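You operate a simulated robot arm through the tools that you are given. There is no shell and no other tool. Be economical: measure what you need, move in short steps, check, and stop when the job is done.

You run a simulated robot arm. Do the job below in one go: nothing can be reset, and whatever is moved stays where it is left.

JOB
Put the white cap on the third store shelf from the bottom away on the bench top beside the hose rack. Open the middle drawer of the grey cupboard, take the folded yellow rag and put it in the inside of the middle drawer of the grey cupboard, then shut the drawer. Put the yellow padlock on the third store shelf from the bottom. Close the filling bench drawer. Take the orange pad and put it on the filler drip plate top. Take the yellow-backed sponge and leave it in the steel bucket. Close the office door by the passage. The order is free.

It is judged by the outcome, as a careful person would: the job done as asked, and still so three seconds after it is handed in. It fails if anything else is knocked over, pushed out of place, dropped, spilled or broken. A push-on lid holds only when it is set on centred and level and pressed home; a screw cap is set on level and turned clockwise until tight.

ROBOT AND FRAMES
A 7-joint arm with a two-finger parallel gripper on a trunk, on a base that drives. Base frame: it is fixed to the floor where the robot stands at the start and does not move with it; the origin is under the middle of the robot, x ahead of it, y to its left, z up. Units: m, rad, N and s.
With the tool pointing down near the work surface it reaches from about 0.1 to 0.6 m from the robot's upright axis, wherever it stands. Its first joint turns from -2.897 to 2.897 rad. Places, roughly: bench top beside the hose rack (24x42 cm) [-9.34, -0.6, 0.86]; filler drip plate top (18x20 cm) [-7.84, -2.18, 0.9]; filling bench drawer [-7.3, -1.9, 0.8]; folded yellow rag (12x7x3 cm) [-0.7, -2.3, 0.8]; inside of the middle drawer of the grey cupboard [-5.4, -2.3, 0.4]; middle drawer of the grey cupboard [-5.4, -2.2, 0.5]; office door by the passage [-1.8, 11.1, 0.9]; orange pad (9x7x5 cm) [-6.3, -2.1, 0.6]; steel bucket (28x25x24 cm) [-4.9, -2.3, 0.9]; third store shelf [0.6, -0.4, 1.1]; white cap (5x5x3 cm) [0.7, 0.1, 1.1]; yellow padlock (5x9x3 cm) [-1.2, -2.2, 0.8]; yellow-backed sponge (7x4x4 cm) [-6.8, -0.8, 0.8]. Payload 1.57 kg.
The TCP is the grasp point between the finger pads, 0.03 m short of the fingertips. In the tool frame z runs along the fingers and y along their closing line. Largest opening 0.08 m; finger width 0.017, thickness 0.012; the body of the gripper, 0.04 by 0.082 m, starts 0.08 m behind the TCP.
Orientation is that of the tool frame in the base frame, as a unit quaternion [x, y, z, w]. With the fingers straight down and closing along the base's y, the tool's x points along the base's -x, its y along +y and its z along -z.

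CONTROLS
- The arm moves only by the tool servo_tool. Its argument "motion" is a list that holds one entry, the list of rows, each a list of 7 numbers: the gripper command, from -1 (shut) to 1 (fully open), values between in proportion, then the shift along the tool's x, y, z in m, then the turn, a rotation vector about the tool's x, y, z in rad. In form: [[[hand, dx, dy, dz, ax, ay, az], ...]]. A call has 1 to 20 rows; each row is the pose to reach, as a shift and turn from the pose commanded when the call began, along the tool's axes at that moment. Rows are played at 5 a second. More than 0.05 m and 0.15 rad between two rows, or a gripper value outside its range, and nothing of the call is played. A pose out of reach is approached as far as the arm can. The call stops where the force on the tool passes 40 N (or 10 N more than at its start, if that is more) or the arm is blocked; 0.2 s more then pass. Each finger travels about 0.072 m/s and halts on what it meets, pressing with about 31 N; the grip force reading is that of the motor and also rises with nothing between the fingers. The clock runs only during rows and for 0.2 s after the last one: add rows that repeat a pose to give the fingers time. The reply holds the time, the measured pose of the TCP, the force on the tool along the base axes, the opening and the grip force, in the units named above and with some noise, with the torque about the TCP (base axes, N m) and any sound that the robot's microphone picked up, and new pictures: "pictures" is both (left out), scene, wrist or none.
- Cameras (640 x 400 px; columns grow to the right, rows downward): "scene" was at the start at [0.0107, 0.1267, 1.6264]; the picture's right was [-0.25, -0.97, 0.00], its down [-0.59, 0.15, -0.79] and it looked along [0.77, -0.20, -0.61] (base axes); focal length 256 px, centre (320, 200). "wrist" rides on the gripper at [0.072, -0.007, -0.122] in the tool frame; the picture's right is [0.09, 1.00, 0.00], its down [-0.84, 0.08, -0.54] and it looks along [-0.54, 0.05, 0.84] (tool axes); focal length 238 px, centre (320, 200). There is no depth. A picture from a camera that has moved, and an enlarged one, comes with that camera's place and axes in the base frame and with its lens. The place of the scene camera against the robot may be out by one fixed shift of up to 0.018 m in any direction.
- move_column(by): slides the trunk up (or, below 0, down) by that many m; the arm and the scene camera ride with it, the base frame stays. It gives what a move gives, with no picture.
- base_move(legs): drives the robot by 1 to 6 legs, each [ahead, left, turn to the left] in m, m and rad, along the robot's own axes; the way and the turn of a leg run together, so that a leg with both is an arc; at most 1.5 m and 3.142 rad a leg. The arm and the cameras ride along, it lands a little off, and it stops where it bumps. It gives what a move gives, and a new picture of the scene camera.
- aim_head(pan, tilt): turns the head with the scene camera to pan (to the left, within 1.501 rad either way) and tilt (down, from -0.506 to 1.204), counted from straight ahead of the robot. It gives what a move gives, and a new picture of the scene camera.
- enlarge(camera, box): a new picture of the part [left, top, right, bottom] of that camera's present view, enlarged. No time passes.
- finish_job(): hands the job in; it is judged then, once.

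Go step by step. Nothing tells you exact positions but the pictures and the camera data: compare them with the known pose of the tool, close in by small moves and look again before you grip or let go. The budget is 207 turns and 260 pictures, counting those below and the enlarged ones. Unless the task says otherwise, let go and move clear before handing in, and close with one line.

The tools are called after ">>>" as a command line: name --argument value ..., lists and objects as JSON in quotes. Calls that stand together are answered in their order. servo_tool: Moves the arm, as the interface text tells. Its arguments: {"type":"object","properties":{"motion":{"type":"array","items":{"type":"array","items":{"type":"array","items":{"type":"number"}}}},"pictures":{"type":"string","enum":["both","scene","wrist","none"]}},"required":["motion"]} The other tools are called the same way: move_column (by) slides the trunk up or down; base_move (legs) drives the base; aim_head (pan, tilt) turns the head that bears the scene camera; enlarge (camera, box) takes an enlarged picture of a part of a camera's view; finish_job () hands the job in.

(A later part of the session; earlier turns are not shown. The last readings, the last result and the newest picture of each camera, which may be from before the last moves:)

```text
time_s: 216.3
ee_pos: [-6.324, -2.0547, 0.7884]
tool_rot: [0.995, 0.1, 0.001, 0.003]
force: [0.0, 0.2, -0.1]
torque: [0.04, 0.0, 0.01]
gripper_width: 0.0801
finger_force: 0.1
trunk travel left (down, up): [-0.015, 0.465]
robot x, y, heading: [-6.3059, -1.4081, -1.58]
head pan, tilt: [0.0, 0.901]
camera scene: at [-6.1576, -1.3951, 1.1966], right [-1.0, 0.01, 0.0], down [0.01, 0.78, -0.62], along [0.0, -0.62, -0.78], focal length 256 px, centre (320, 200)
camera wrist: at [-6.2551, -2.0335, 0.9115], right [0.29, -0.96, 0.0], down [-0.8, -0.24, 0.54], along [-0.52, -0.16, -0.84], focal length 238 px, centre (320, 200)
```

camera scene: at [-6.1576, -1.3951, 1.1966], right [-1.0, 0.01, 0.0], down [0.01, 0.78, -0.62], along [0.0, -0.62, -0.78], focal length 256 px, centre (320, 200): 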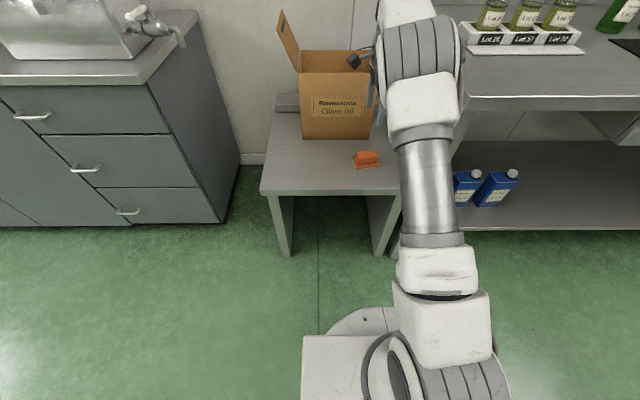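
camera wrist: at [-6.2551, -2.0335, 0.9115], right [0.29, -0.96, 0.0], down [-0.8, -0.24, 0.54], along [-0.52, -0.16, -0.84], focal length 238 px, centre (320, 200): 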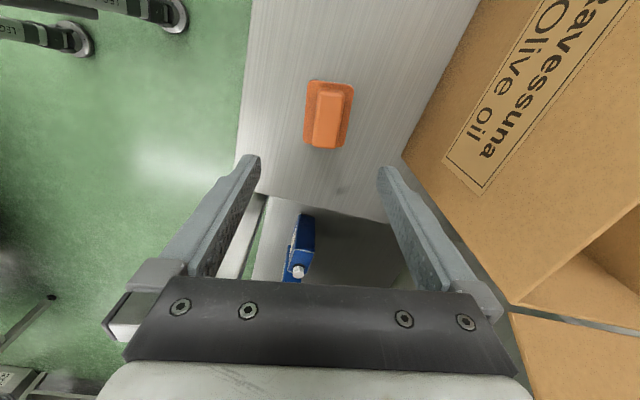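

>>> servo_tool --motion '[[[1, 0, 0.008, 0.05, 0, 0, 0], [1, 0, 0.014, 0.09, 0, 0, 0], [1, 0, 0.014, 0.13, 0, 0, 0], [1, 0, 0.014, 0.155, 0, 0, 0]]]'

```text
refused: row 1 steps farther than a row can; nothing moved
```

>>> servo_tool --motion '[[[1, 0, 0.008, 0.04, 0, 0, 0], [1, 0, 0.014, 0.08, 0, 0, 0], [1, 0, 0.014, 0.12, 0, 0, 0], [1, 0, 0.014, 0.155, 0, 0, 0]]]'

```text
time_s: 217.3
ee_pos: [-6.3242, -2.0701, 0.6326]
tool_rot: [0.995, 0.102, 0.001, 0.003]
force: [0.1, 0.3, 0.6]
torque: [-0.01, 0.0, -0.03]
gripper_width: 0.0798
finger_force: 0.0
trunk travel left (down, up): [-0.015, 0.465]
robot x, y, heading: [-6.3046, -1.4061, -1.575]
head pan, tilt: [0.0, 0.901]
camera scene: at [-6.1576, -1.395, 1.1966], right [-1.0, 0.01, 0.0], down [0.01, 0.78, -0.62], along [0.0, -0.62, -0.78], focal length 256 px, centre (320, 200)
camera wrist: at [-6.2556, -2.0491, 0.7557], right [0.29, -0.96, 0.01], down [-0.8, -0.24, 0.54], along [-0.52, -0.16, -0.84], focal length 238 px, centre (320, 200)
```

scene: 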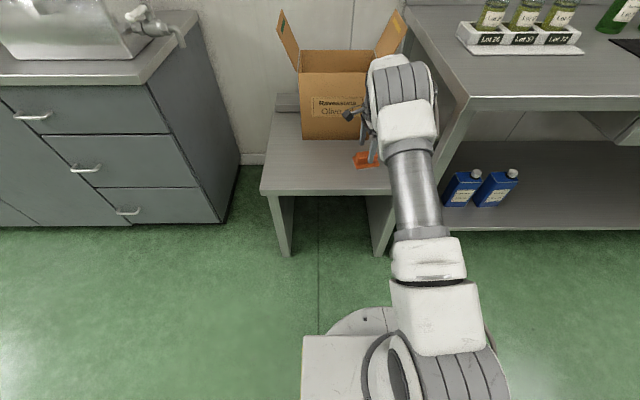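
wrist: 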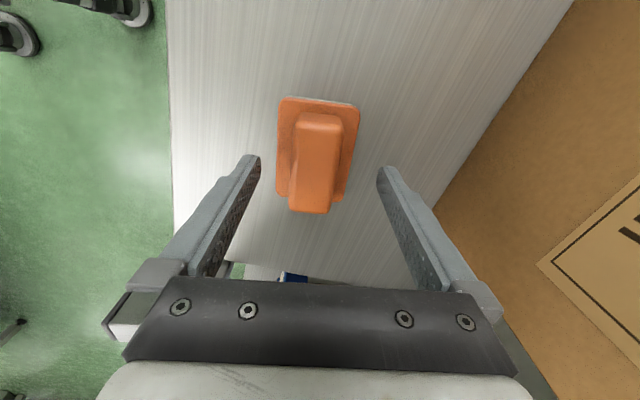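

Centred. I'll descend to handle height and grip.

>>> servo_tool --motion '[[[1, 0, -0.002, 0.015, 0, 0, 0], [1, 0, -0.002, 0.03, 0, 0, 0], [1, 0, -0.002, 0.034, 0, 0, 0], [-1, 0, -0.002, 0.034, 0, 0, 0], [-1, 0, -0.002, 0.034, 0, 0, 0], [-1, 0, -0.002, 0.034, 0, 0, 0], [-1, 0, -0.002, 0.034, 0, 0, 0], [-1, 0, -0.002, 0.034, 0, 0, 0]]]' --pictures "wrist"

```text
time_s: 219.1
ee_pos: [-6.3237, -2.0677, 0.5999]
tool_rot: [0.995, 0.103, 0.001, 0.002]
force: [-0.2, -0.5, 0.4]
torque: [-0.02, -0.02, 0.01]
gripper_width: 0.0612
finger_force: 30.9
trunk travel left (down, up): [-0.015, 0.465]
robot x, y, heading: [-6.3055, -1.405, -1.582]
head pan, tilt: [0.0, 0.901]
camera wrist: at [-6.2551, -2.0466, 0.7219], right [0.29, -0.96, 0.01], down [-0.8, -0.24, 0.54], along [-0.52, -0.16, -0.84], focal length 238 px, centre (320, 200)
```

wrist: 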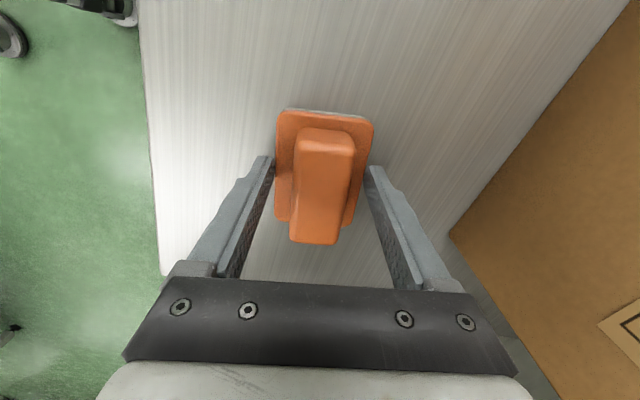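

It caught the wide base plate near the tips. I'll reopen, go a bit lower and regrip for a firmer hold.

>>> servo_tool --motion '[[[1, 0, 0, 0, 0, 0, 0], [1, 0, 0, 0, 0, 0, 0], [1, 0, 0, 0.006, 0, 0, 0], [1, 0, 0, 0.012, 0, 0, 0], [-1, 0, 0, 0.012, 0, 0, 0], [-1, 0, 0, 0.012, 0, 0, 0], [-1, 0, 0, 0.012, 0, 0, 0], [-1, 0, 0, 0.012, 0, 0, 0]]]' --pictures "wrist"

```text
time_s: 220.9
ee_pos: [-6.3251, -2.067, 0.5901]
tool_rot: [0.995, 0.102, 0.0, 0.006]
force: [-1.6, -8.8, 23.6]
torque: [0.64, 0.24, 0.1]
gripper_width: 0.0609
finger_force: 31.2
trunk travel left (down, up): [-0.015, 0.465]
robot x, y, heading: [-6.3055, -1.4069, -1.579]
head pan, tilt: [0.0, 0.901]
camera wrist: at [-6.256, -2.0456, 0.7126], right [0.29, -0.96, 0.01], down [-0.8, -0.24, 0.55], along [-0.52, -0.17, -0.84], focal length 238 px, centre (320, 200)
```

wrist: 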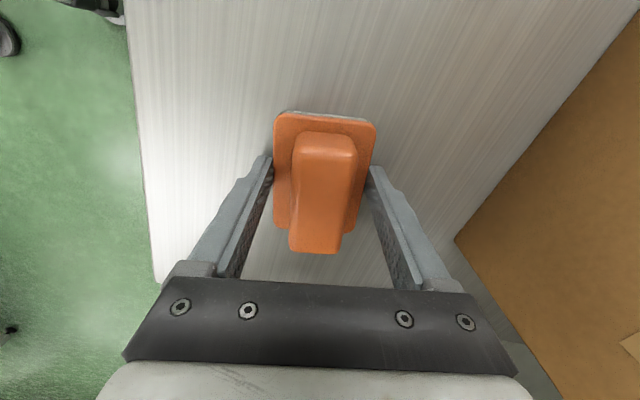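

Firm grip; the table top is at z≈0.56. I'll lift, retract, raise the trunk and go to the drip plate.

>>> servo_tool --motion '[[[-1, 0, 0, -0.03, 0, 0, 0], [-1, 0, 0, -0.07, 0, 0, 0], [-1, 0, 0, -0.11, 0, 0, 0], [-1, 0, 0, -0.15, 0, 0, 0], [-1, 0.01, -0.04, -0.17, 0, 0, 0], [-1, 0.02, -0.08, -0.18, 0, 0, 0], [-1, 0.03, -0.12, -0.18, 0, 0, 0], [-1, 0.04, -0.16, -0.18, 0, 0, 0], [-1, 0.05, -0.2, -0.18, 0, 0, 0]]]' --pictures "wrist"

>>> move_column --by 0.33

>>> base_move --legs '[[-0.1, -0.5, 0.0], [0, -1.0, 0.0]]'

```text
time_s: 222.9
ee_pos: [-6.3138, -1.8585, 0.7664]
tool_rot: [0.995, 0.103, 0.0, 0.002]
force: [0.3, -0.3, -0.3]
torque: [0.03, 0.01, 0.01]
gripper_width: 0.0614
finger_force: 31.0
trunk travel left (down, up): [-0.015, 0.465]
robot x, y, heading: [-6.3065, -1.4077, -1.578]
head pan, tilt: [0.0, 0.901]
camera wrist: at [-6.2446, -1.8375, 0.8896], right [0.29, -0.96, 0.01], down [-0.8, -0.24, 0.54], along [-0.52, -0.16, -0.84], focal length 238 px, centre (320, 200)
```

wrist: 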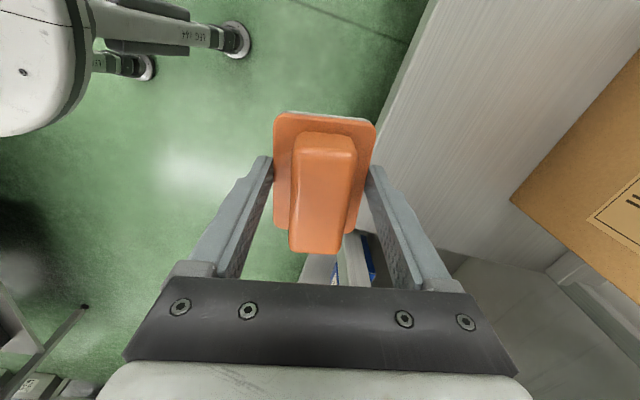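

```text
time_s: 226.1
ee_pos: [-6.312, -1.8602, 1.097]
tool_rot: [0.995, 0.102, 0.0, 0.002]
force: [-0.8, -0.1, -1.4]
torque: [0.0, -0.02, 0.02]
gripper_width: 0.061
finger_force: 30.7
trunk travel left (down, up): [-0.345, 0.135]
robot x, y, heading: [-6.3038, -1.4093, -1.58]
head pan, tilt: [0.0, 0.901]
```

```text
time_s: 237.8
ee_pos: [-7.8218, -1.739, 1.0965]
tool_rot: [0.995, 0.096, 0.0, 0.002]
force: [0.5, -0.1, -0.5]
torque: [-0.02, -0.02, 0.0]
gripper_width: 0.0611
finger_force: 30.5
trunk travel left (down, up): [-0.345, 0.135]
robot x, y, heading: [-7.808, -1.2866, -1.582]
head pan, tilt: [0.0, 0.901]
camera scene: at [-7.6616, -1.2767, 1.5266], right [-1.0, 0.02, 0.0], down [0.01, 0.78, -0.62], along [-0.01, -0.62, -0.78], focal length 256 px, centre (320, 200)
```

scene: 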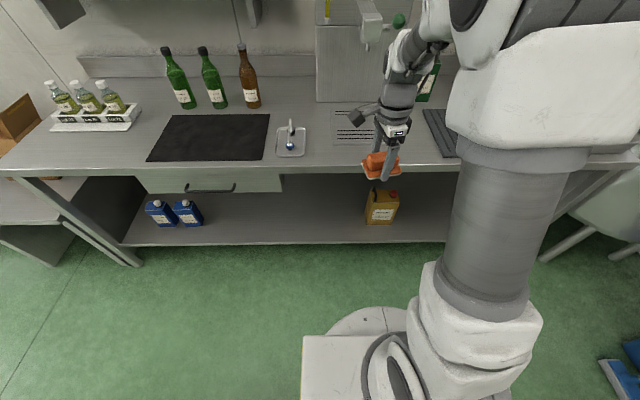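

I need to check the tap's clearance above the drip plate before lowering.

>>> aim_head --pan 0.0 --tilt 0.55

>>> enlarge --camera "scene" --box '[260, 60, 500, 260]'

```text
time_s: 238.6
ee_pos: [-7.8221, -1.7388, 1.0982]
tool_rot: [0.995, 0.097, -0.001, 0.003]
force: [-0.3, 0.5, -1.0]
torque: [-0.02, 0.02, -0.02]
gripper_width: 0.0609
finger_force: 31.0
trunk travel left (down, up): [-0.345, 0.135]
robot x, y, heading: [-7.8098, -1.2878, -1.585]
head pan, tilt: [0.0, 0.55]
camera scene: at [-7.6618, -1.291, 1.5558], right [-1.0, 0.02, 0.0], down [0.01, 0.52, -0.85], along [-0.01, -0.85, -0.52], focal length 256 px, centre (320, 200)
```

scene: 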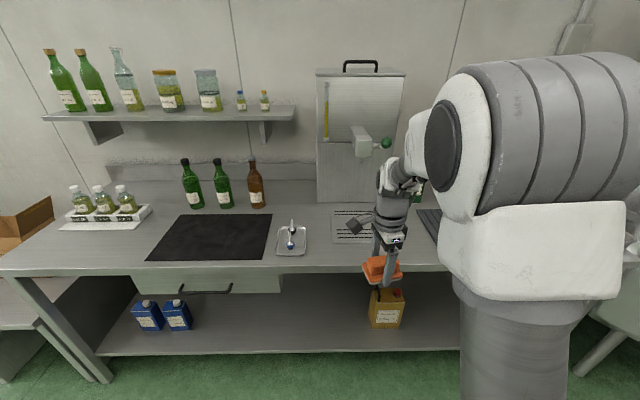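

```text
2.00 times, centred on (380, 160) of scene
camera zoom: at [-7.6618, -1.291, 1.5558], right [-1.0, 0.02, 0.0], down [0.01, 0.52, -0.85], along [-0.01, -0.85, -0.52], focal length 512 px, centre (200, 280)
```

zoom: 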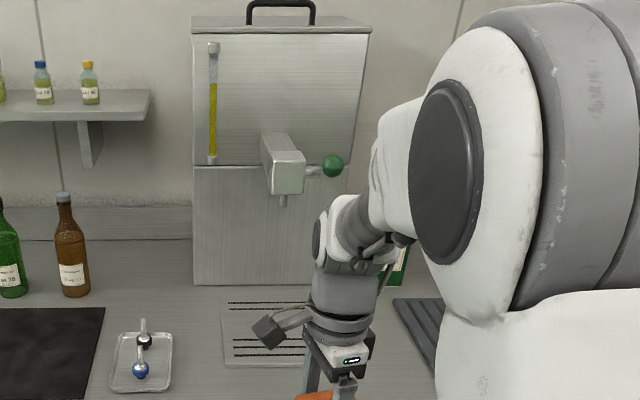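

The tap's front is at y≈-2.22 and z≈1.17. I'll place the pad on the front half of the plate at about (-7.80, -2.13), coming in low.

>>> move_column --by -0.12

>>> base_move --legs '[[0.22, 0.0, 0.01]]'

>>> aim_head --pan 0.0 --tilt 0.8

>>> servo_tool --motion '[[[-1, 0.01, 0.01, 0, 0, 0, 0.05], [-1, 0.015, 0.02, 0, 0, 0, 0.1], [-1, 0.015, 0.03, 0, 0, 0, 0.19]]]'

```text
time_s: 240.1
ee_pos: [-7.8226, -1.7403, 0.9778]
tool_rot: [0.995, 0.096, 0.0, 0.003]
force: [-0.4, -0.8, -1.6]
torque: [0.01, 0.0, -0.01]
gripper_width: 0.0611
finger_force: 30.8
trunk travel left (down, up): [-0.225, 0.255]
robot x, y, heading: [-7.8052, -1.2867, -1.584]
head pan, tilt: [0.0, 0.55]
```

```text
time_s: 242.2
ee_pos: [-7.8191, -1.9568, 0.9774]
tool_rot: [0.995, 0.104, 0.0, 0.003]
force: [0.3, -0.1, -0.2]
torque: [0.0, -0.02, -0.02]
gripper_width: 0.0613
finger_force: 30.9
trunk travel left (down, up): [-0.225, 0.255]
robot x, y, heading: [-7.8119, -1.5061, -1.579]
head pan, tilt: [0.0, 0.55]
camera scene: at [-7.664, -1.5067, 1.4359], right [-1.0, 0.0, 0.0], down [0.0, 0.52, -0.85], along [0.0, -0.85, -0.52], focal length 256 px, centre (320, 200)
```

scene: 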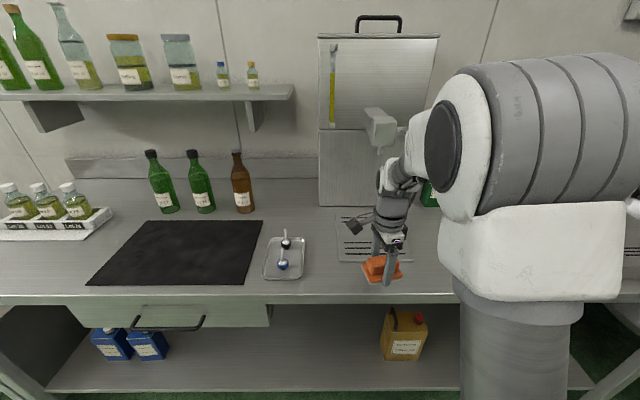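

```text
time_s: 242.9
ee_pos: [-7.8186, -1.9563, 0.9781]
tool_rot: [0.995, 0.103, 0.0, 0.003]
force: [-0.4, 0.2, -1.2]
torque: [-0.01, 0.01, 0.01]
gripper_width: 0.0608
finger_force: 30.8
trunk travel left (down, up): [-0.225, 0.255]
robot x, y, heading: [-7.8094, -1.5068, -1.576]
head pan, tilt: [0.0, 0.799]
camera scene: at [-7.6639, -1.4977, 1.4146], right [-1.0, 0.0, 0.0], down [0.0, 0.72, -0.7], along [0.0, -0.7, -0.72], focal length 256 px, centre (320, 200)
```

scene: 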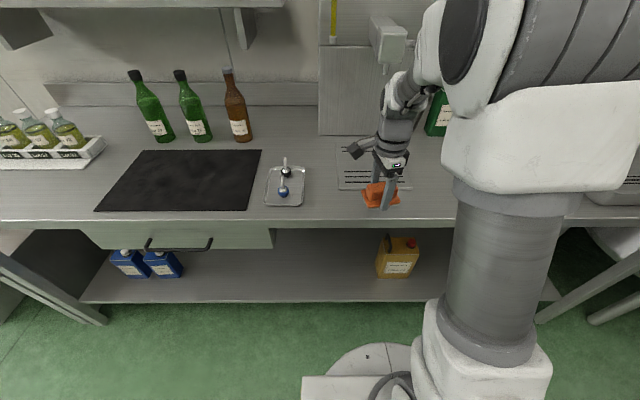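

```text
time_s: 243.8
ee_pos: [-7.7977, -1.9831, 0.9793]
tool_rot: [1.0, 0.008, 0.001, 0.003]
force: [-0.4, 0.6, 0.6]
torque: [0.04, 0.02, 0.05]
gripper_width: 0.0609
finger_force: 31.2
trunk travel left (down, up): [-0.225, 0.255]
robot x, y, heading: [-7.81, -1.501, -1.576]
head pan, tilt: [0.0, 0.799]
camera scene: at [-7.6639, -1.4976, 1.4145], right [-1.0, 0.0, 0.0], down [0.0, 0.72, -0.7], along [0.0, -0.7, -0.72], focal length 256 px, centre (320, 200)
camera wrist: at [-7.7261, -1.9755, 1.1008], right [0.11, -0.99, 0.01], down [-0.84, -0.09, 0.54], along [-0.54, -0.06, -0.84], focal length 238 px, centre (320, 200)
```

scene: 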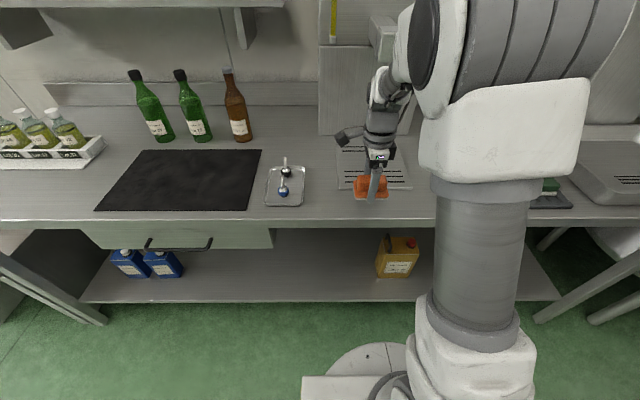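
wrist: 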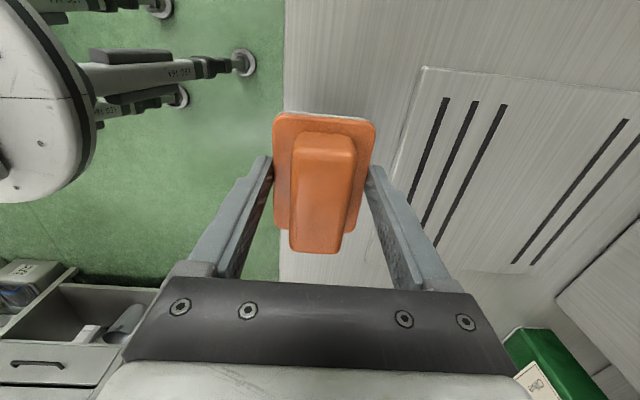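

The plate spans x -7.73 to -7.93 and y -2.05 to -2.27. I'll advance with care.

>>> servo_tool --motion '[[[-1, -0.004, 0.03, 0.0, 0, 0, 0], [-1, -0.008, 0.06, 0.01, 0, 0, 0], [-1, -0.012, 0.09, 0.02, 0, 0, 0], [-1, -0.012, 0.12, 0.025, 0, 0, 0]]]'

```text
time_s: 244.8
ee_pos: [-7.8046, -2.1058, 0.9555]
tool_rot: [1.0, 0.008, 0.002, 0.003]
force: [-0.2, 0.2, -1.0]
torque: [-0.01, 0.03, -0.03]
gripper_width: 0.0611
finger_force: 30.4
trunk travel left (down, up): [-0.225, 0.255]
robot x, y, heading: [-7.8118, -1.5032, -1.582]
head pan, tilt: [0.0, 0.799]
camera scene: at [-7.664, -1.4976, 1.4145], right [-1.0, 0.0, 0.0], down [0.0, 0.72, -0.7], along [0.0, -0.7, -0.72], focal length 256 px, centre (320, 200)
camera wrist: at [-7.7336, -2.0969, 1.0776], right [0.11, -0.99, 0.01], down [-0.84, -0.09, 0.54], along [-0.54, -0.06, -0.84], focal length 238 px, centre (320, 200)
```

scene: 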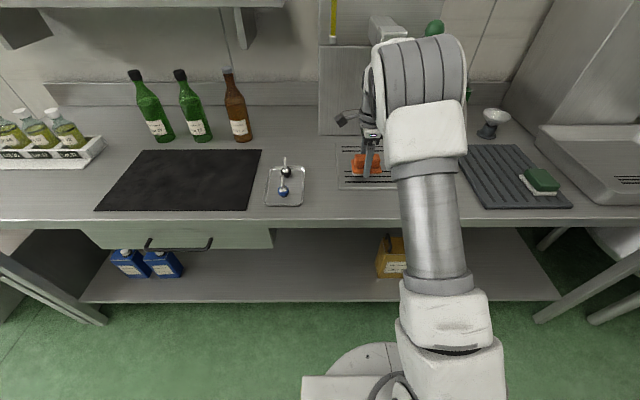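
wrist: 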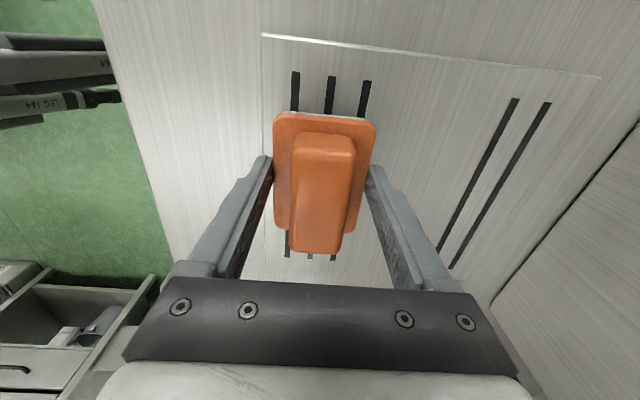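

>>> servo_tool --motion '[[[-1, -0.008, 0.014, 0.0, 0, 0, 0], [-1, -0.015, 0.028, 0.0, 0, 0, 0], [-1, -0.015, 0.028, 0.008, 0, 0, 0], [-1, -0.015, 0.028, 0.014, 0, 0, 0], [-1, -0.015, 0.028, 0.018, 0, 0, 0], [-1, -0.015, 0.028, 0.022, 0, 0, 0], [-1, -0.015, 0.028, 0.026, 0, 0, 0], [-1, -0.015, 0.028, 0.03, 0, 0, 0], [-1, -0.015, 0.028, 0.034, 0, 0, 0]]]' --pictures "wrist"

```text
time_s: 246.8
ee_pos: [-7.8236, -2.1318, 0.923]
tool_rot: [1.0, 0.008, 0.0, 0.004]
force: [0.8, -1.7, 9.8]
torque: [0.27, 0.4, -0.03]
gripper_width: 0.0611
finger_force: 30.5
trunk travel left (down, up): [-0.225, 0.255]
robot x, y, heading: [-7.8123, -1.5045, -1.577]
head pan, tilt: [0.0, 0.799]
camera wrist: at [-7.752, -2.1229, 1.0448], right [0.11, -0.99, 0.01], down [-0.84, -0.09, 0.54], along [-0.54, -0.07, -0.84], focal length 238 px, centre (320, 200)
```

wrist: 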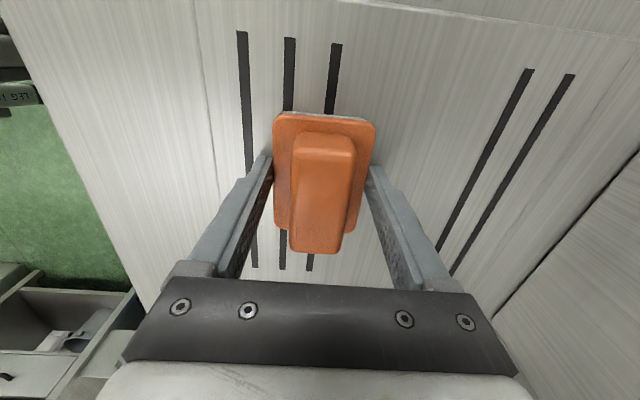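

Resting on the plate. I'll release, lift slightly and withdraw toward the robot.

>>> servo_tool --motion '[[[0, 0, 0, -0.001, 0, 0, 0], [1, 0, 0, -0.001, 0, 0, 0], [1, 0, 0, -0.001, 0, 0, 0], [1, 0, 0, -0.03, 0, 0, 0], [1, 0, 0, -0.065, 0, 0, 0], [1, 0, -0.03, -0.08, 0, 0, 0], [1, 0, -0.07, -0.09, 0, 0, 0], [1, 0, -0.11, -0.1, 0, 0, 0], [1, 0, -0.15, -0.1, 0, 0, 0], [1, 0, -0.19, -0.1, 0, 0, 0]]]'

```text
time_s: 248.9
ee_pos: [-7.8241, -1.9397, 1.0197]
tool_rot: [1.0, 0.007, 0.001, 0.003]
force: [-1.0, -0.4, -0.2]
torque: [0.02, -0.02, 0.03]
gripper_width: 0.0798
finger_force: 0.0
trunk travel left (down, up): [-0.225, 0.255]
robot x, y, heading: [-7.8122, -1.5079, -1.577]
head pan, tilt: [0.0, 0.799]
camera scene: at [-7.6639, -1.4978, 1.4145], right [-1.0, 0.0, 0.0], down [0.0, 0.72, -0.7], along [0.0, -0.7, -0.72], focal length 256 px, centre (320, 200)
camera wrist: at [-7.752, -1.9322, 1.1424], right [0.11, -0.99, 0.01], down [-0.84, -0.09, 0.54], along [-0.54, -0.06, -0.84], focal length 238 px, centre (320, 200)
```

scene: 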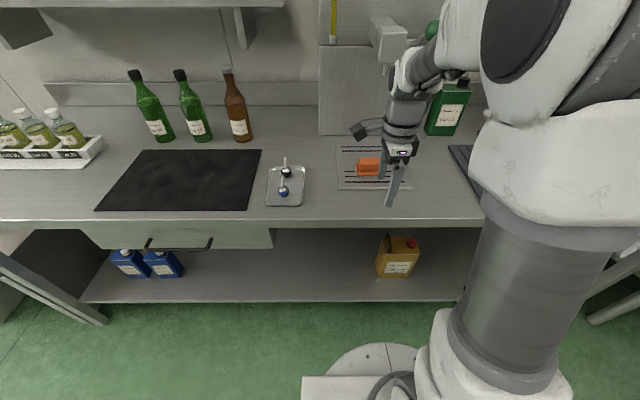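
wrist: 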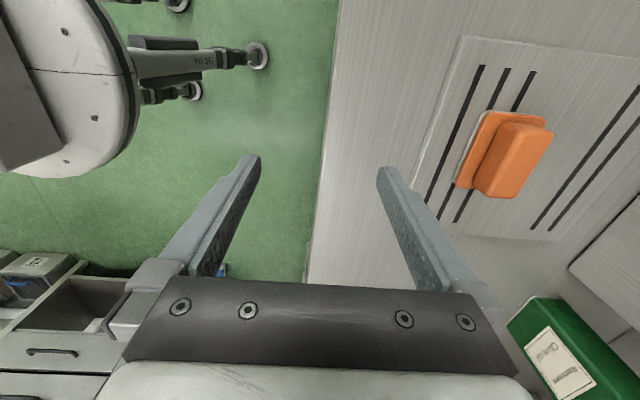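

The pad is on the drip plate. Next is the sponge on the centre table at (-6.8, -0.8): I'll reset the wrist yaw, raise up, back off and turn around.

>>> servo_tool --motion '[[[1, 0, -0.02, 0, 0, 0, -0.14], [1, 0, -0.04, 0, 0, 0, -0.28], [1, 0, -0.06, 0, 0, 0, -0.42], [1, 0, -0.06, 0, 0, 0, -0.56], [1, 0, -0.06, 0, 0, 0, -0.7], [1, 0, -0.06, 0, 0, 0, -0.84], [1, 0, -0.06, 0, 0, 0, -0.98], [1, 0, -0.06, 0, 0, 0, -1.12], [1, 0, -0.06, 0, 0, 0, -1.26], [1, 0, -0.06, 0, 0, 0, -1.4], [1, 0, -0.06, 0, 0, 0, -1.54]]]' --pictures "none"

>>> move_column --by 0.2

>>> base_move --legs '[[-0.16, 0.0, 0.0], [0, 1.05, 0.0], [0, 0, 1.57], [0, 0, 1.57]]'

>>> aim_head --pan 0.0 --tilt 0.8

```text
time_s: 251.3
ee_pos: [-7.8262, -1.8814, 1.0174]
tool_rot: [0.711, 0.703, -0.002, 0.003]
force: [-0.7, 0.4, -0.4]
torque: [-0.01, 0.02, 0.0]
gripper_width: 0.0799
finger_force: 0.0
trunk travel left (down, up): [-0.225, 0.255]
robot x, y, heading: [-7.8105, -1.5062, -1.578]
head pan, tilt: [0.0, 0.799]
```

```text
time_s: 253.5
ee_pos: [-7.8276, -1.8806, 1.2177]
tool_rot: [0.712, 0.702, -0.002, 0.002]
force: [0.4, 0.8, -0.2]
torque: [0.01, 0.02, 0.01]
gripper_width: 0.0799
finger_force: 0.1
trunk travel left (down, up): [-0.425, 0.055]
robot x, y, heading: [-7.8095, -1.5025, -1.578]
head pan, tilt: [0.0, 0.799]
```

```text
time_s: 273.4
ee_pos: [-6.6828, -0.9849, 1.2186]
tool_rot: [-0.68, 0.733, 0.002, 0.002]
force: [-0.6, -0.2, -0.4]
torque: [0.01, 0.0, -0.01]
gripper_width: 0.0798
finger_force: 0.0
trunk travel left (down, up): [-0.425, 0.055]
robot x, y, heading: [-6.7156, -1.3611, 1.506]
head pan, tilt: [0.0, 0.799]
camera scene: at [-6.8532, -1.3416, 1.6145], right [1.0, -0.06, 0.0], down [-0.05, -0.72, -0.7], along [0.04, 0.7, -0.72], focal length 256 px, centre (320, 200)
```

scene: 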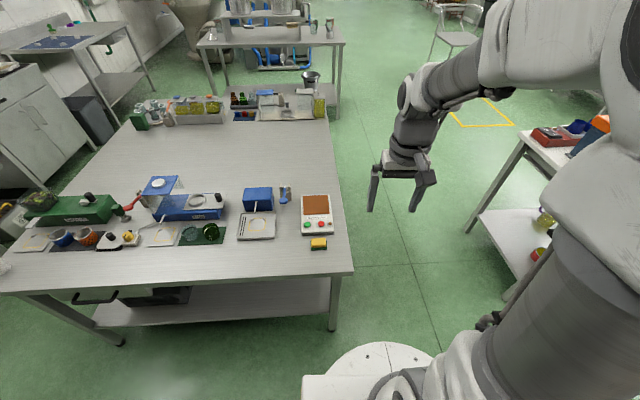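

```text
time_s: 274.0
ee_pos: [-6.6832, -0.9844, 1.2183]
tool_rot: [-0.681, 0.732, 0.002, 0.002]
force: [-0.5, 0.1, 0.1]
torque: [-0.01, 0.02, 0.01]
gripper_width: 0.0798
finger_force: 0.0
trunk travel left (down, up): [-0.425, 0.055]
robot x, y, heading: [-6.7225, -1.36, 1.506]
head pan, tilt: [0.0, 0.799]
camera scene: at [-6.8532, -1.3416, 1.6145], right [1.0, -0.06, 0.0], down [-0.05, -0.72, -0.7], along [0.04, 0.7, -0.72], focal length 256 px, centre (320, 200)
```

scene: 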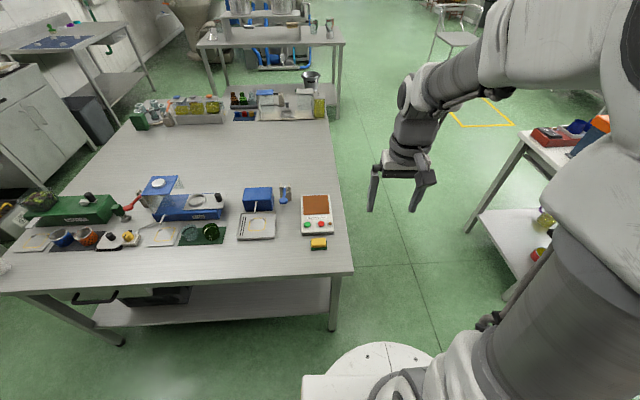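

>>> enlarge --camera "scene" --box '[240, 180, 400, 280]'

>>> base_move --legs '[[0.0, 0.13, 0.06]]'

>>> move_column --by -0.25

>>> servo_tool --motion '[[[1, -0.04, 0.0, 0.02, 0, 0, 0], [1, -0.08, 0.0, 0.04, 0, 0, 0], [1, -0.12, 0, 0.06, 0, 0, 0]]]'

```text
4.00 times, centred on (320, 230) of scene
camera zoom: at [-6.8532, -1.3416, 1.6145], right [1.0, -0.06, 0.0], down [-0.05, -0.72, -0.7], along [0.04, 0.7, -0.72], focal length 1024 px, centre (320, 80)
```

zoom: 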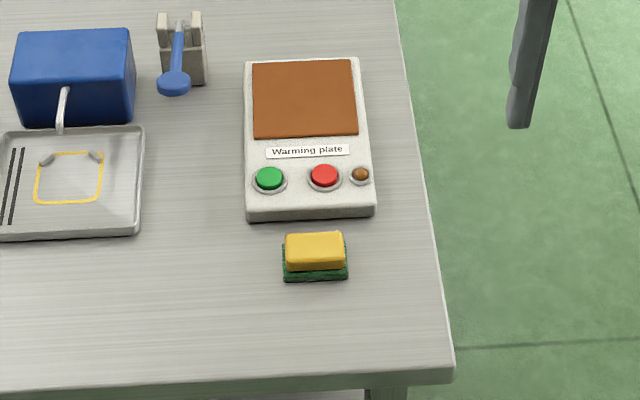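

```text
time_s: 275.6
ee_pos: [-6.8344, -0.9793, 1.2179]
tool_rot: [-0.702, 0.712, 0.003, 0.002]
force: [-0.6, -0.5, 1.0]
torque: [0.01, 0.0, -0.01]
gripper_width: 0.0801
finger_force: 0.1
trunk travel left (down, up): [-0.425, 0.055]
robot x, y, heading: [-6.8486, -1.3552, 1.565]
head pan, tilt: [0.0, 0.799]
camera scene: at [-6.983, -1.3452, 1.6145], right [1.0, -0.01, 0.0], down [0.0, -0.72, -0.7], along [0.0, 0.7, -0.72], focal length 256 px, centre (320, 200)
```

scene: 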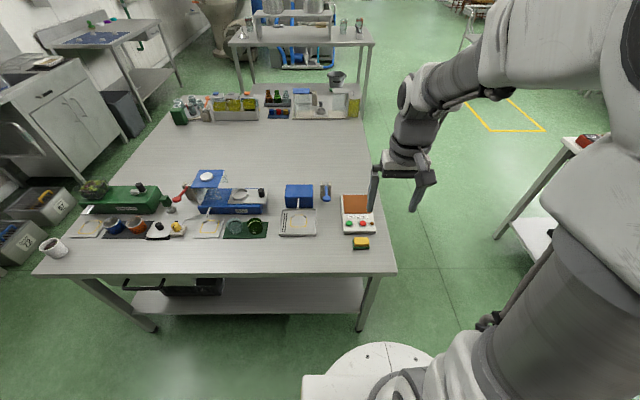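

```text
time_s: 278.2
ee_pos: [-6.8334, -0.9786, 0.9675]
tool_rot: [-0.701, 0.713, 0.002, 0.001]
force: [-0.9, -0.3, -0.1]
torque: [0.02, -0.02, -0.01]
gripper_width: 0.0801
finger_force: 0.0
trunk travel left (down, up): [-0.175, 0.305]
robot x, y, heading: [-6.8527, -1.3548, 1.564]
head pan, tilt: [0.0, 0.799]
```

```text
time_s: 279.0
ee_pos: [-6.8327, -0.8626, 0.906]
tool_rot: [-0.702, 0.713, 0.002, 0.001]
force: [-0.8, -0.5, -0.9]
torque: [0.05, 0.0, 0.0]
gripper_width: 0.0798
finger_force: 0.0
trunk travel left (down, up): [-0.175, 0.305]
robot x, y, heading: [-6.8512, -1.3523, 1.562]
head pan, tilt: [0.0, 0.799]
camera scene: at [-6.9828, -1.3456, 1.3645], right [1.0, -0.01, 0.0], down [0.0, -0.72, -0.7], along [0.0, 0.7, -0.72], focal length 256 px, centre (320, 200)
camera wrist: at [-6.8266, -0.9341, 1.029], right [-1.0, -0.08, 0.0], down [-0.06, 0.83, 0.55], along [-0.04, 0.55, -0.84], focal length 238 px, centre (320, 200)
```

scene: 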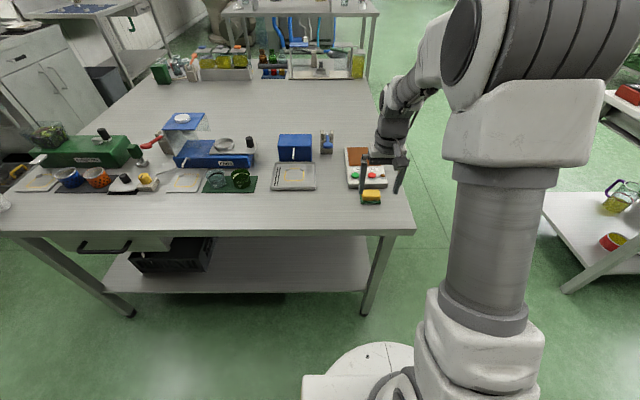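
wrist: 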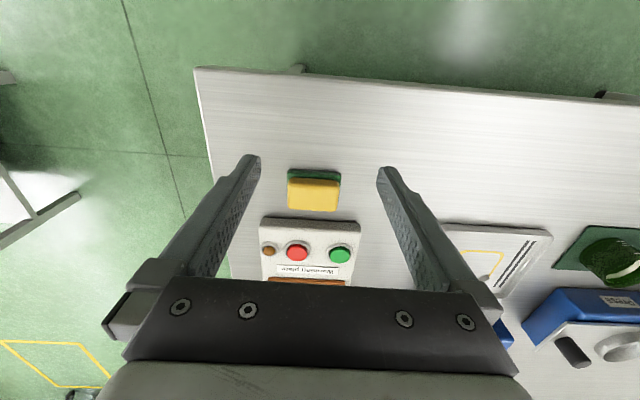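

The sponge is centred at about (-6.83, -0.807). I'll move over it and descend.

>>> servo_tool --motion '[[[1, -0.03, -0.002, 0.02, 0, 0, 0], [1, -0.055, -0.003, 0.045, 0, 0, 0], [1, -0.055, -0.003, 0.075, 0, 0, 0]]]' --pictures "wrist"

```text
time_s: 279.8
ee_pos: [-6.8283, -0.8061, 0.8329]
tool_rot: [-0.702, 0.712, 0.002, 0.001]
force: [-0.8, 0.3, 0.7]
torque: [0.05, 0.02, 0.03]
gripper_width: 0.0801
finger_force: 0.2
trunk travel left (down, up): [-0.175, 0.305]
robot x, y, heading: [-6.8478, -1.358, 1.565]
head pan, tilt: [0.0, 0.799]
camera wrist: at [-6.8226, -0.8796, 0.9554], right [-1.0, -0.08, 0.0], down [-0.06, 0.83, 0.55], along [-0.04, 0.55, -0.84], focal length 238 px, centre (320, 200)
```

wrist: 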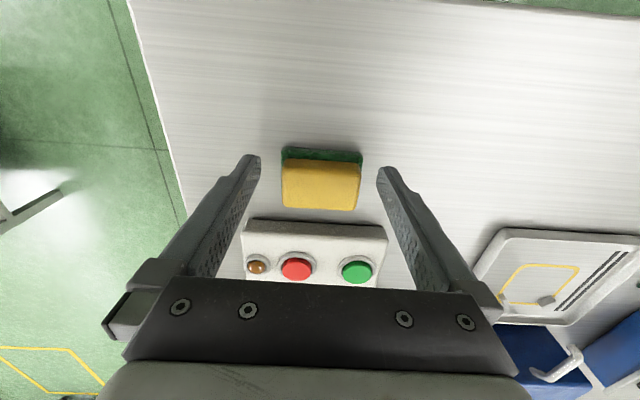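

>>> servo_tool --motion '[[[1, -0.007, 0.001, 0.012, 0, 0, 0], [1, -0.014, 0.001, 0.024, 0, 0, 0], [1, -0.014, 0.001, 0.032, 0, 0, 0], [1, -0.014, 0.001, 0.037, 0, 0, 0], [1, -0.014, 0.001, 0.042, 0, 0, 0]]]' --pictures "wrist"

```text
time_s: 280.6
ee_pos: [-6.8291, -0.7909, 0.8105]
tool_rot: [-0.701, 0.713, 0.003, 0.004]
force: [-0.8, -12.2, 22.2]
torque: [-0.55, -0.67, -0.29]
gripper_width: 0.0795
finger_force: 0.0
trunk travel left (down, up): [-0.175, 0.305]
robot x, y, heading: [-6.8462, -1.3524, 1.564]
head pan, tilt: [0.0, 0.799]
stopped in row 4: the force on the tool passed its limit at 48 N (the readings are from after the stop); the commanded pose is now the measured one
camera wrist: at [-6.8227, -0.8643, 0.9318], right [-1.0, -0.08, 0.0], down [-0.06, 0.83, 0.55], along [-0.04, 0.55, -0.84], focal length 238 px, centre (320, 200)
```

wrist: 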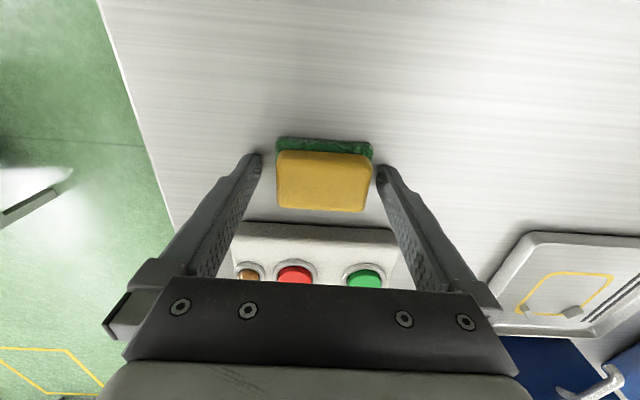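

Table top at z≈0.78, with the fingers straddling the sponge. Now gripping.

>>> servo_tool --motion '[[[1, 0.004, 0, -0.003, 0, 0, 0], [-1, 0.004, 0, -0.003, 0, 0, 0], [-1, 0.004, 0, -0.003, 0, 0, 0], [-1, 0.004, 0, -0.003, 0, 0, 0], [-1, 0.004, 0, -0.003, 0, 0, 0], [-1, 0.004, 0, -0.03, 0, 0, 0], [-1, 0.004, 0, -0.07, 0, 0, 0], [-1, 0.03, 0, -0.11, 0, 0, 0], [-1, 0.07, 0, -0.15, 0, 0, 0], [-1, 0.11, 0, -0.19, 0, 0, 0]]]' --pictures "wrist"

```text
refused: row 9 steps farther than a row can; nothing moved
```

>>> servo_tool --motion '[[[1, 0.004, 0, -0.003, 0, 0, 0], [-1, 0.004, 0, -0.003, 0, 0, 0], [-1, 0.004, 0, -0.003, 0, 0, 0], [-1, 0.004, 0, -0.003, 0, 0, 0], [-1, 0.004, 0, -0.003, 0, 0, 0], [-1, 0.004, 0, -0.03, 0, 0, 0], [-1, 0.004, 0, -0.07, 0, 0, 0], [-1, 0.03, 0, -0.1, 0, 0, 0], [-1, 0.06, 0, -0.13, 0, 0, 0], [-1, 0.09, 0, -0.16, 0, 0, 0]]]' --pictures "wrist"

```text
time_s: 282.8
ee_pos: [-6.8286, -0.8819, 0.9713]
tool_rot: [-0.702, 0.712, 0.004, 0.003]
force: [0.1, 0.7, 0.0]
torque: [0.02, -0.01, 0.02]
gripper_width: 0.061
finger_force: 31.0
trunk travel left (down, up): [-0.175, 0.305]
robot x, y, heading: [-6.8504, -1.3526, 1.563]
head pan, tilt: [0.0, 0.799]
camera wrist: at [-6.8236, -0.9552, 1.0929], right [-1.0, -0.08, 0.0], down [-0.06, 0.83, 0.55], along [-0.04, 0.55, -0.84], focal length 238 px, centre (320, 200)
```

wrist: 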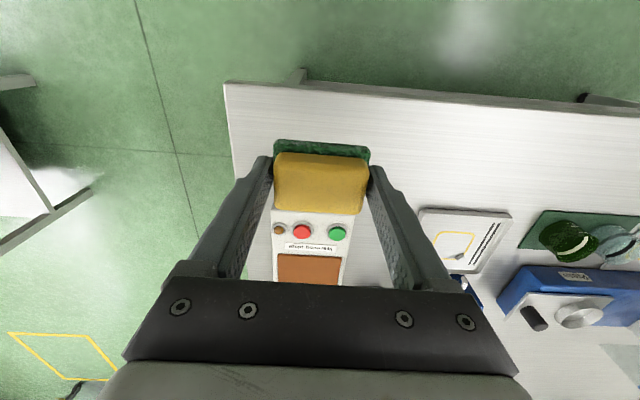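

Sponge held. I'll raise up, turn back to face the wall side, and drive to the bucket at x≈-4.9.

>>> move_column --by 0.28

>>> base_move --legs '[[0, 0, -1.57], [0, 0, -1.57], [0, 1.0, 0], [0, 0.93, 0]]'

>>> aim_head --pan 0.1 --tilt 0.6

```text
time_s: 285.7
ee_pos: [-6.8295, -0.8812, 1.2509]
tool_rot: [-0.702, 0.713, 0.004, 0.003]
force: [0.2, 0.1, -1.2]
torque: [-0.05, 0.01, 0.04]
gripper_width: 0.0611
finger_force: 31.1
trunk travel left (down, up): [-0.455, 0.025]
robot x, y, heading: [-6.8497, -1.355, 1.567]
head pan, tilt: [0.0, 0.799]
```

```text
time_s: 310.6
ee_pos: [-4.9666, -1.8761, 1.2511]
tool_rot: [0.716, 0.698, -0.003, 0.002]
force: [0.1, 0.1, 0.3]
torque: [-0.03, -0.01, 0.02]
gripper_width: 0.0608
finger_force: 31.2
trunk travel left (down, up): [-0.455, 0.025]
robot x, y, heading: [-4.9386, -1.4031, -1.591]
head pan, tilt: [0.0, 0.799]
camera scene: at [-4.7935, -1.3973, 1.6445], right [-1.0, 0.02, 0.0], down [0.01, 0.72, -0.7], along [-0.01, -0.7, -0.72], focal length 256 px, centre (320, 200)
```

scene: 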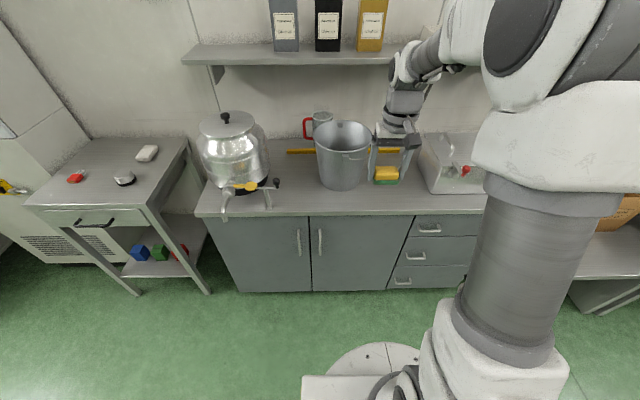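

```text
time_s: 311.3
ee_pos: [-4.9674, -1.876, 1.2506]
tool_rot: [0.716, 0.698, -0.004, 0.003]
force: [0.3, -0.2, 0.8]
torque: [0.0, 0.01, 0.01]
gripper_width: 0.0611
finger_force: 30.6
trunk travel left (down, up): [-0.455, 0.025]
robot x, y, heading: [-4.9374, -1.3997, -1.591]
head pan, tilt: [0.099, 0.6]
camera scene: at [-4.7849, -1.4047, 1.6613], right [-1.0, -0.08, 0.0], down [-0.05, 0.56, -0.82], along [0.07, -0.82, -0.57], focal length 256 px, centre (320, 200)
```

scene: 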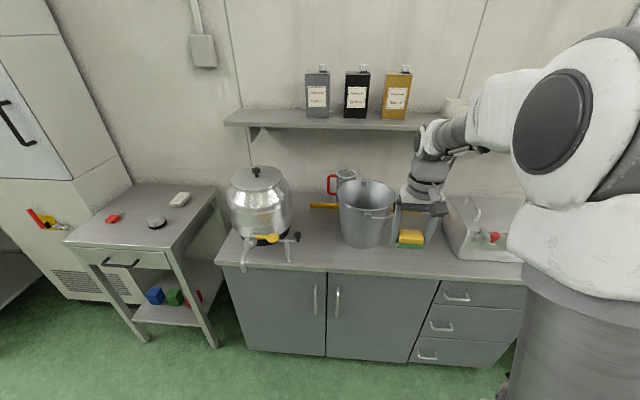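

The bucket centre is about (-4.907, -2.29), with its rim at z≈1.09. I'll approach over it.

>>> base_move --legs '[[0.29, 0.04, 0.02]]'

>>> servo_tool --motion '[[[-1, -0.04, 0.005, 0, 0, 0, 0], [-1, -0.08, 0.01, 0, 0, 0, 0], [-1, -0.1, 0.015, 0, 0, 0, 0]]]'

```text
time_s: 313.8
ee_pos: [-4.9187, -2.1712, 1.2505]
tool_rot: [0.71, 0.705, -0.003, 0.003]
force: [0.9, 0.5, -0.1]
torque: [0.05, -0.01, -0.01]
gripper_width: 0.0608
finger_force: 30.9
trunk travel left (down, up): [-0.455, 0.025]
robot x, y, heading: [-4.9053, -1.6976, -1.564]
head pan, tilt: [0.099, 0.6]
camera scene: at [-4.7465, -1.6961, 1.6614], right [-0.99, -0.1, 0.0], down [-0.06, 0.56, -0.82], along [0.08, -0.82, -0.57], focal length 256 px, centre (320, 200)
```

scene: 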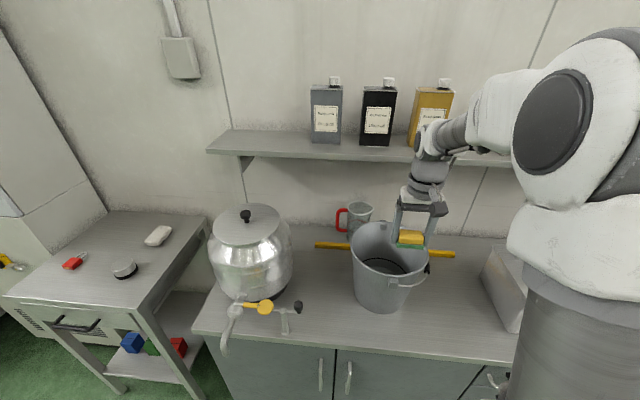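

```text
time_s: 314.6
ee_pos: [-4.9102, -2.2716, 1.2513]
tool_rot: [0.71, 0.704, -0.003, 0.004]
force: [0.9, 0.4, 0.4]
torque: [-0.01, -0.03, 0.02]
gripper_width: 0.0609
finger_force: 31.4
trunk travel left (down, up): [-0.455, 0.025]
robot x, y, heading: [-4.9041, -1.6944, -1.57]
head pan, tilt: [0.099, 0.6]
camera scene: at [-4.7465, -1.6961, 1.6614], right [-0.99, -0.1, 0.0], down [-0.06, 0.56, -0.82], along [0.08, -0.82, -0.57], focal length 256 px, centre (320, 200)
camera wrist: at [-4.9158, -2.1992, 1.3725], right [1.0, 0.09, 0.0], down [0.07, -0.83, 0.55], along [0.05, -0.55, -0.84], focal length 238 px, centre (320, 200)
```

scene: 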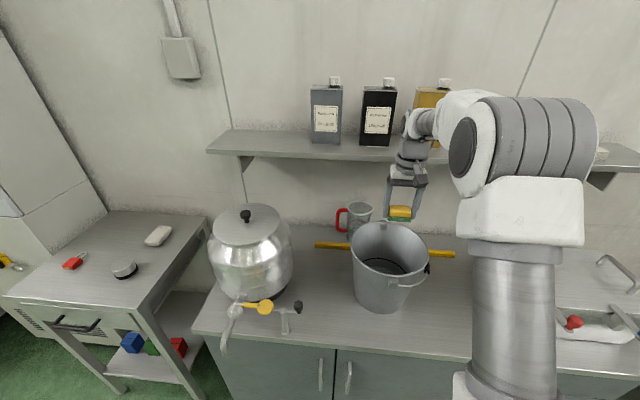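
wrist: 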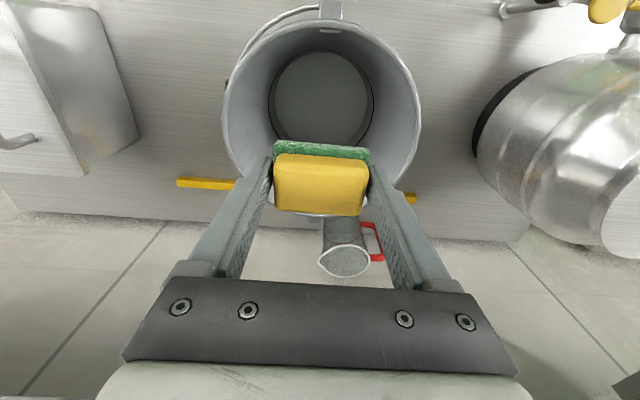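

Over the bucket opening. I'll shift slightly back and lower into it with the trunk.

>>> servo_tool --motion '[[[-1, -0.025, 0.002, 0, 0, 0, 0], [-1, -0.045, 0.002, 0, 0, 0, 0]]]' --pictures "none"

>>> move_column --by -0.2

>>> servo_tool --motion '[[[-1, 0, 0, 0.02, 0, 0, 0], [-1, 0, 0, 0.04, 0, 0, 0]]]'

```text
time_s: 315.2
ee_pos: [-4.9045, -2.3179, 1.2526]
tool_rot: [0.709, 0.705, -0.002, 0.004]
force: [-0.3, -0.1, -0.3]
torque: [-0.01, -0.01, 0.0]
gripper_width: 0.061
finger_force: 30.8
trunk travel left (down, up): [-0.455, 0.025]
robot x, y, heading: [-4.9028, -1.6934, -1.57]
head pan, tilt: [0.099, 0.6]
```

```text
time_s: 317.4
ee_pos: [-4.9043, -2.3175, 1.0519]
tool_rot: [0.709, 0.705, -0.002, 0.003]
force: [0.4, -0.5, -0.4]
torque: [-0.02, -0.02, -0.02]
gripper_width: 0.0612
finger_force: 31.5
trunk travel left (down, up): [-0.255, 0.225]
robot x, y, heading: [-4.9005, -1.6954, -1.567]
head pan, tilt: [0.099, 0.6]
```

```text
time_s: 318.0
ee_pos: [-4.9052, -2.3168, 1.0127]
tool_rot: [0.71, 0.705, -0.003, 0.004]
force: [-0.4, 0.5, 0.5]
torque: [-0.02, 0.0, -0.02]
gripper_width: 0.061
finger_force: 31.1
trunk travel left (down, up): [-0.255, 0.225]
robot x, y, heading: [-4.9019, -1.6934, -1.569]
head pan, tilt: [0.099, 0.6]
camera scene: at [-4.7465, -1.6959, 1.4614], right [-0.99, -0.1, 0.0], down [-0.06, 0.56, -0.83], along [0.08, -0.82, -0.56], focal length 256 px, centre (320, 200)
camera wrist: at [-4.9118, -2.2444, 1.1338], right [1.0, 0.09, 0.0], down [0.07, -0.83, 0.55], along [0.05, -0.55, -0.84], focal length 238 px, centre (320, 200)
```

scene: 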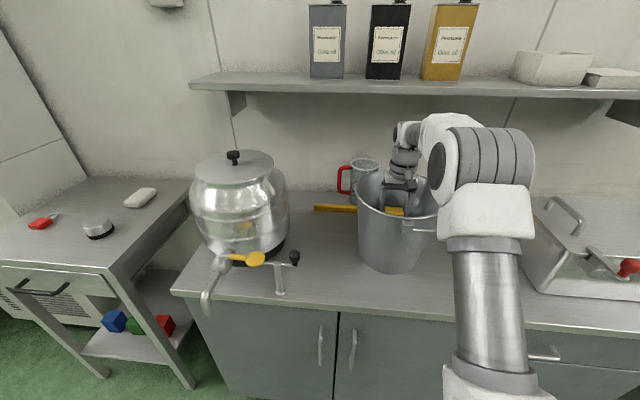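
wrist: 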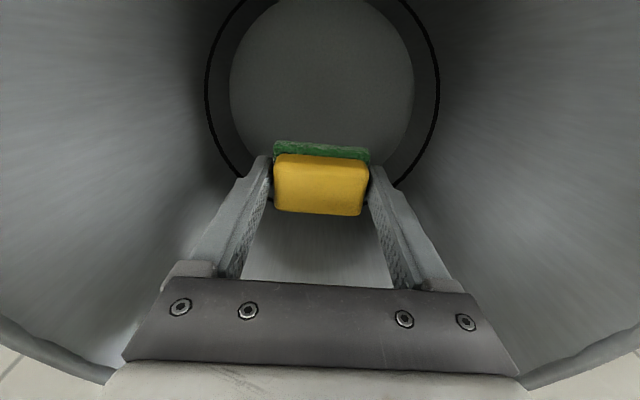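

>>> servo_tool --motion '[[[-1, 0.003, 0, 0.03, 0, 0, 0], [-1, 0.003, 0, 0.06, 0, 0, 0], [-1, 0.003, 0, 0.08, 0, 0, 0], [-1, 0.003, 0, 0.09, 0, 0, 0], [-1, 0.003, 0, 0.1, 0, 0, 0], [-1, 0.003, 0, 0.108, 0, 0, 0]]]'

```text
time_s: 319.2
ee_pos: [-4.9059, -2.3175, 0.9255]
tool_rot: [0.709, 0.705, -0.009, 0.008]
force: [-0.7, 3.6, 15.1]
torque: [0.28, -0.04, 0.07]
gripper_width: 0.0609
finger_force: 30.6
trunk travel left (down, up): [-0.255, 0.225]
robot x, y, heading: [-4.9019, -1.6946, -1.569]
head pan, tilt: [0.099, 0.6]
stopped in row 6: the force on the tool passed its limit at 49 N (the readings are from after the stop); the commanded pose is now the measured one
camera scene: at [-4.7465, -1.6938, 1.4615], right [-0.99, -0.1, 0.0], down [-0.06, 0.56, -0.83], along [0.08, -0.82, -0.56], focal length 256 px, centre (320, 200)
camera wrist: at [-4.9123, -2.2424, 1.0459], right [1.0, 0.09, 0.0], down [0.07, -0.82, 0.56], along [0.05, -0.56, -0.83], focal length 238 px, centre (320, 200)
```

scene: 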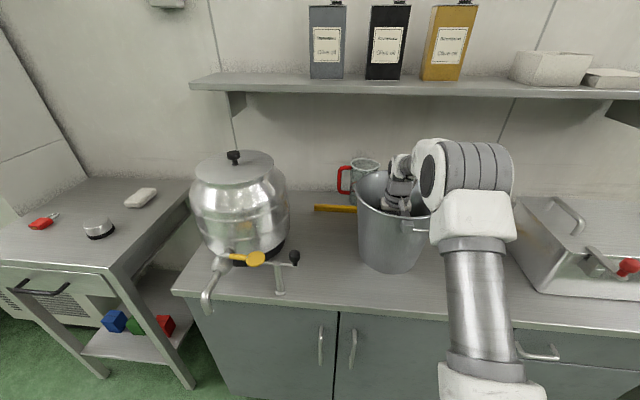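
wrist: 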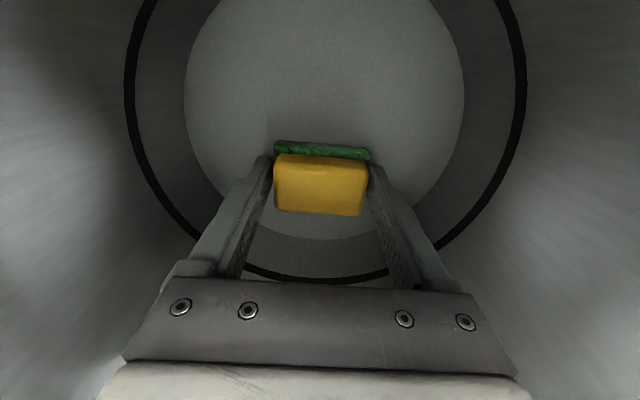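

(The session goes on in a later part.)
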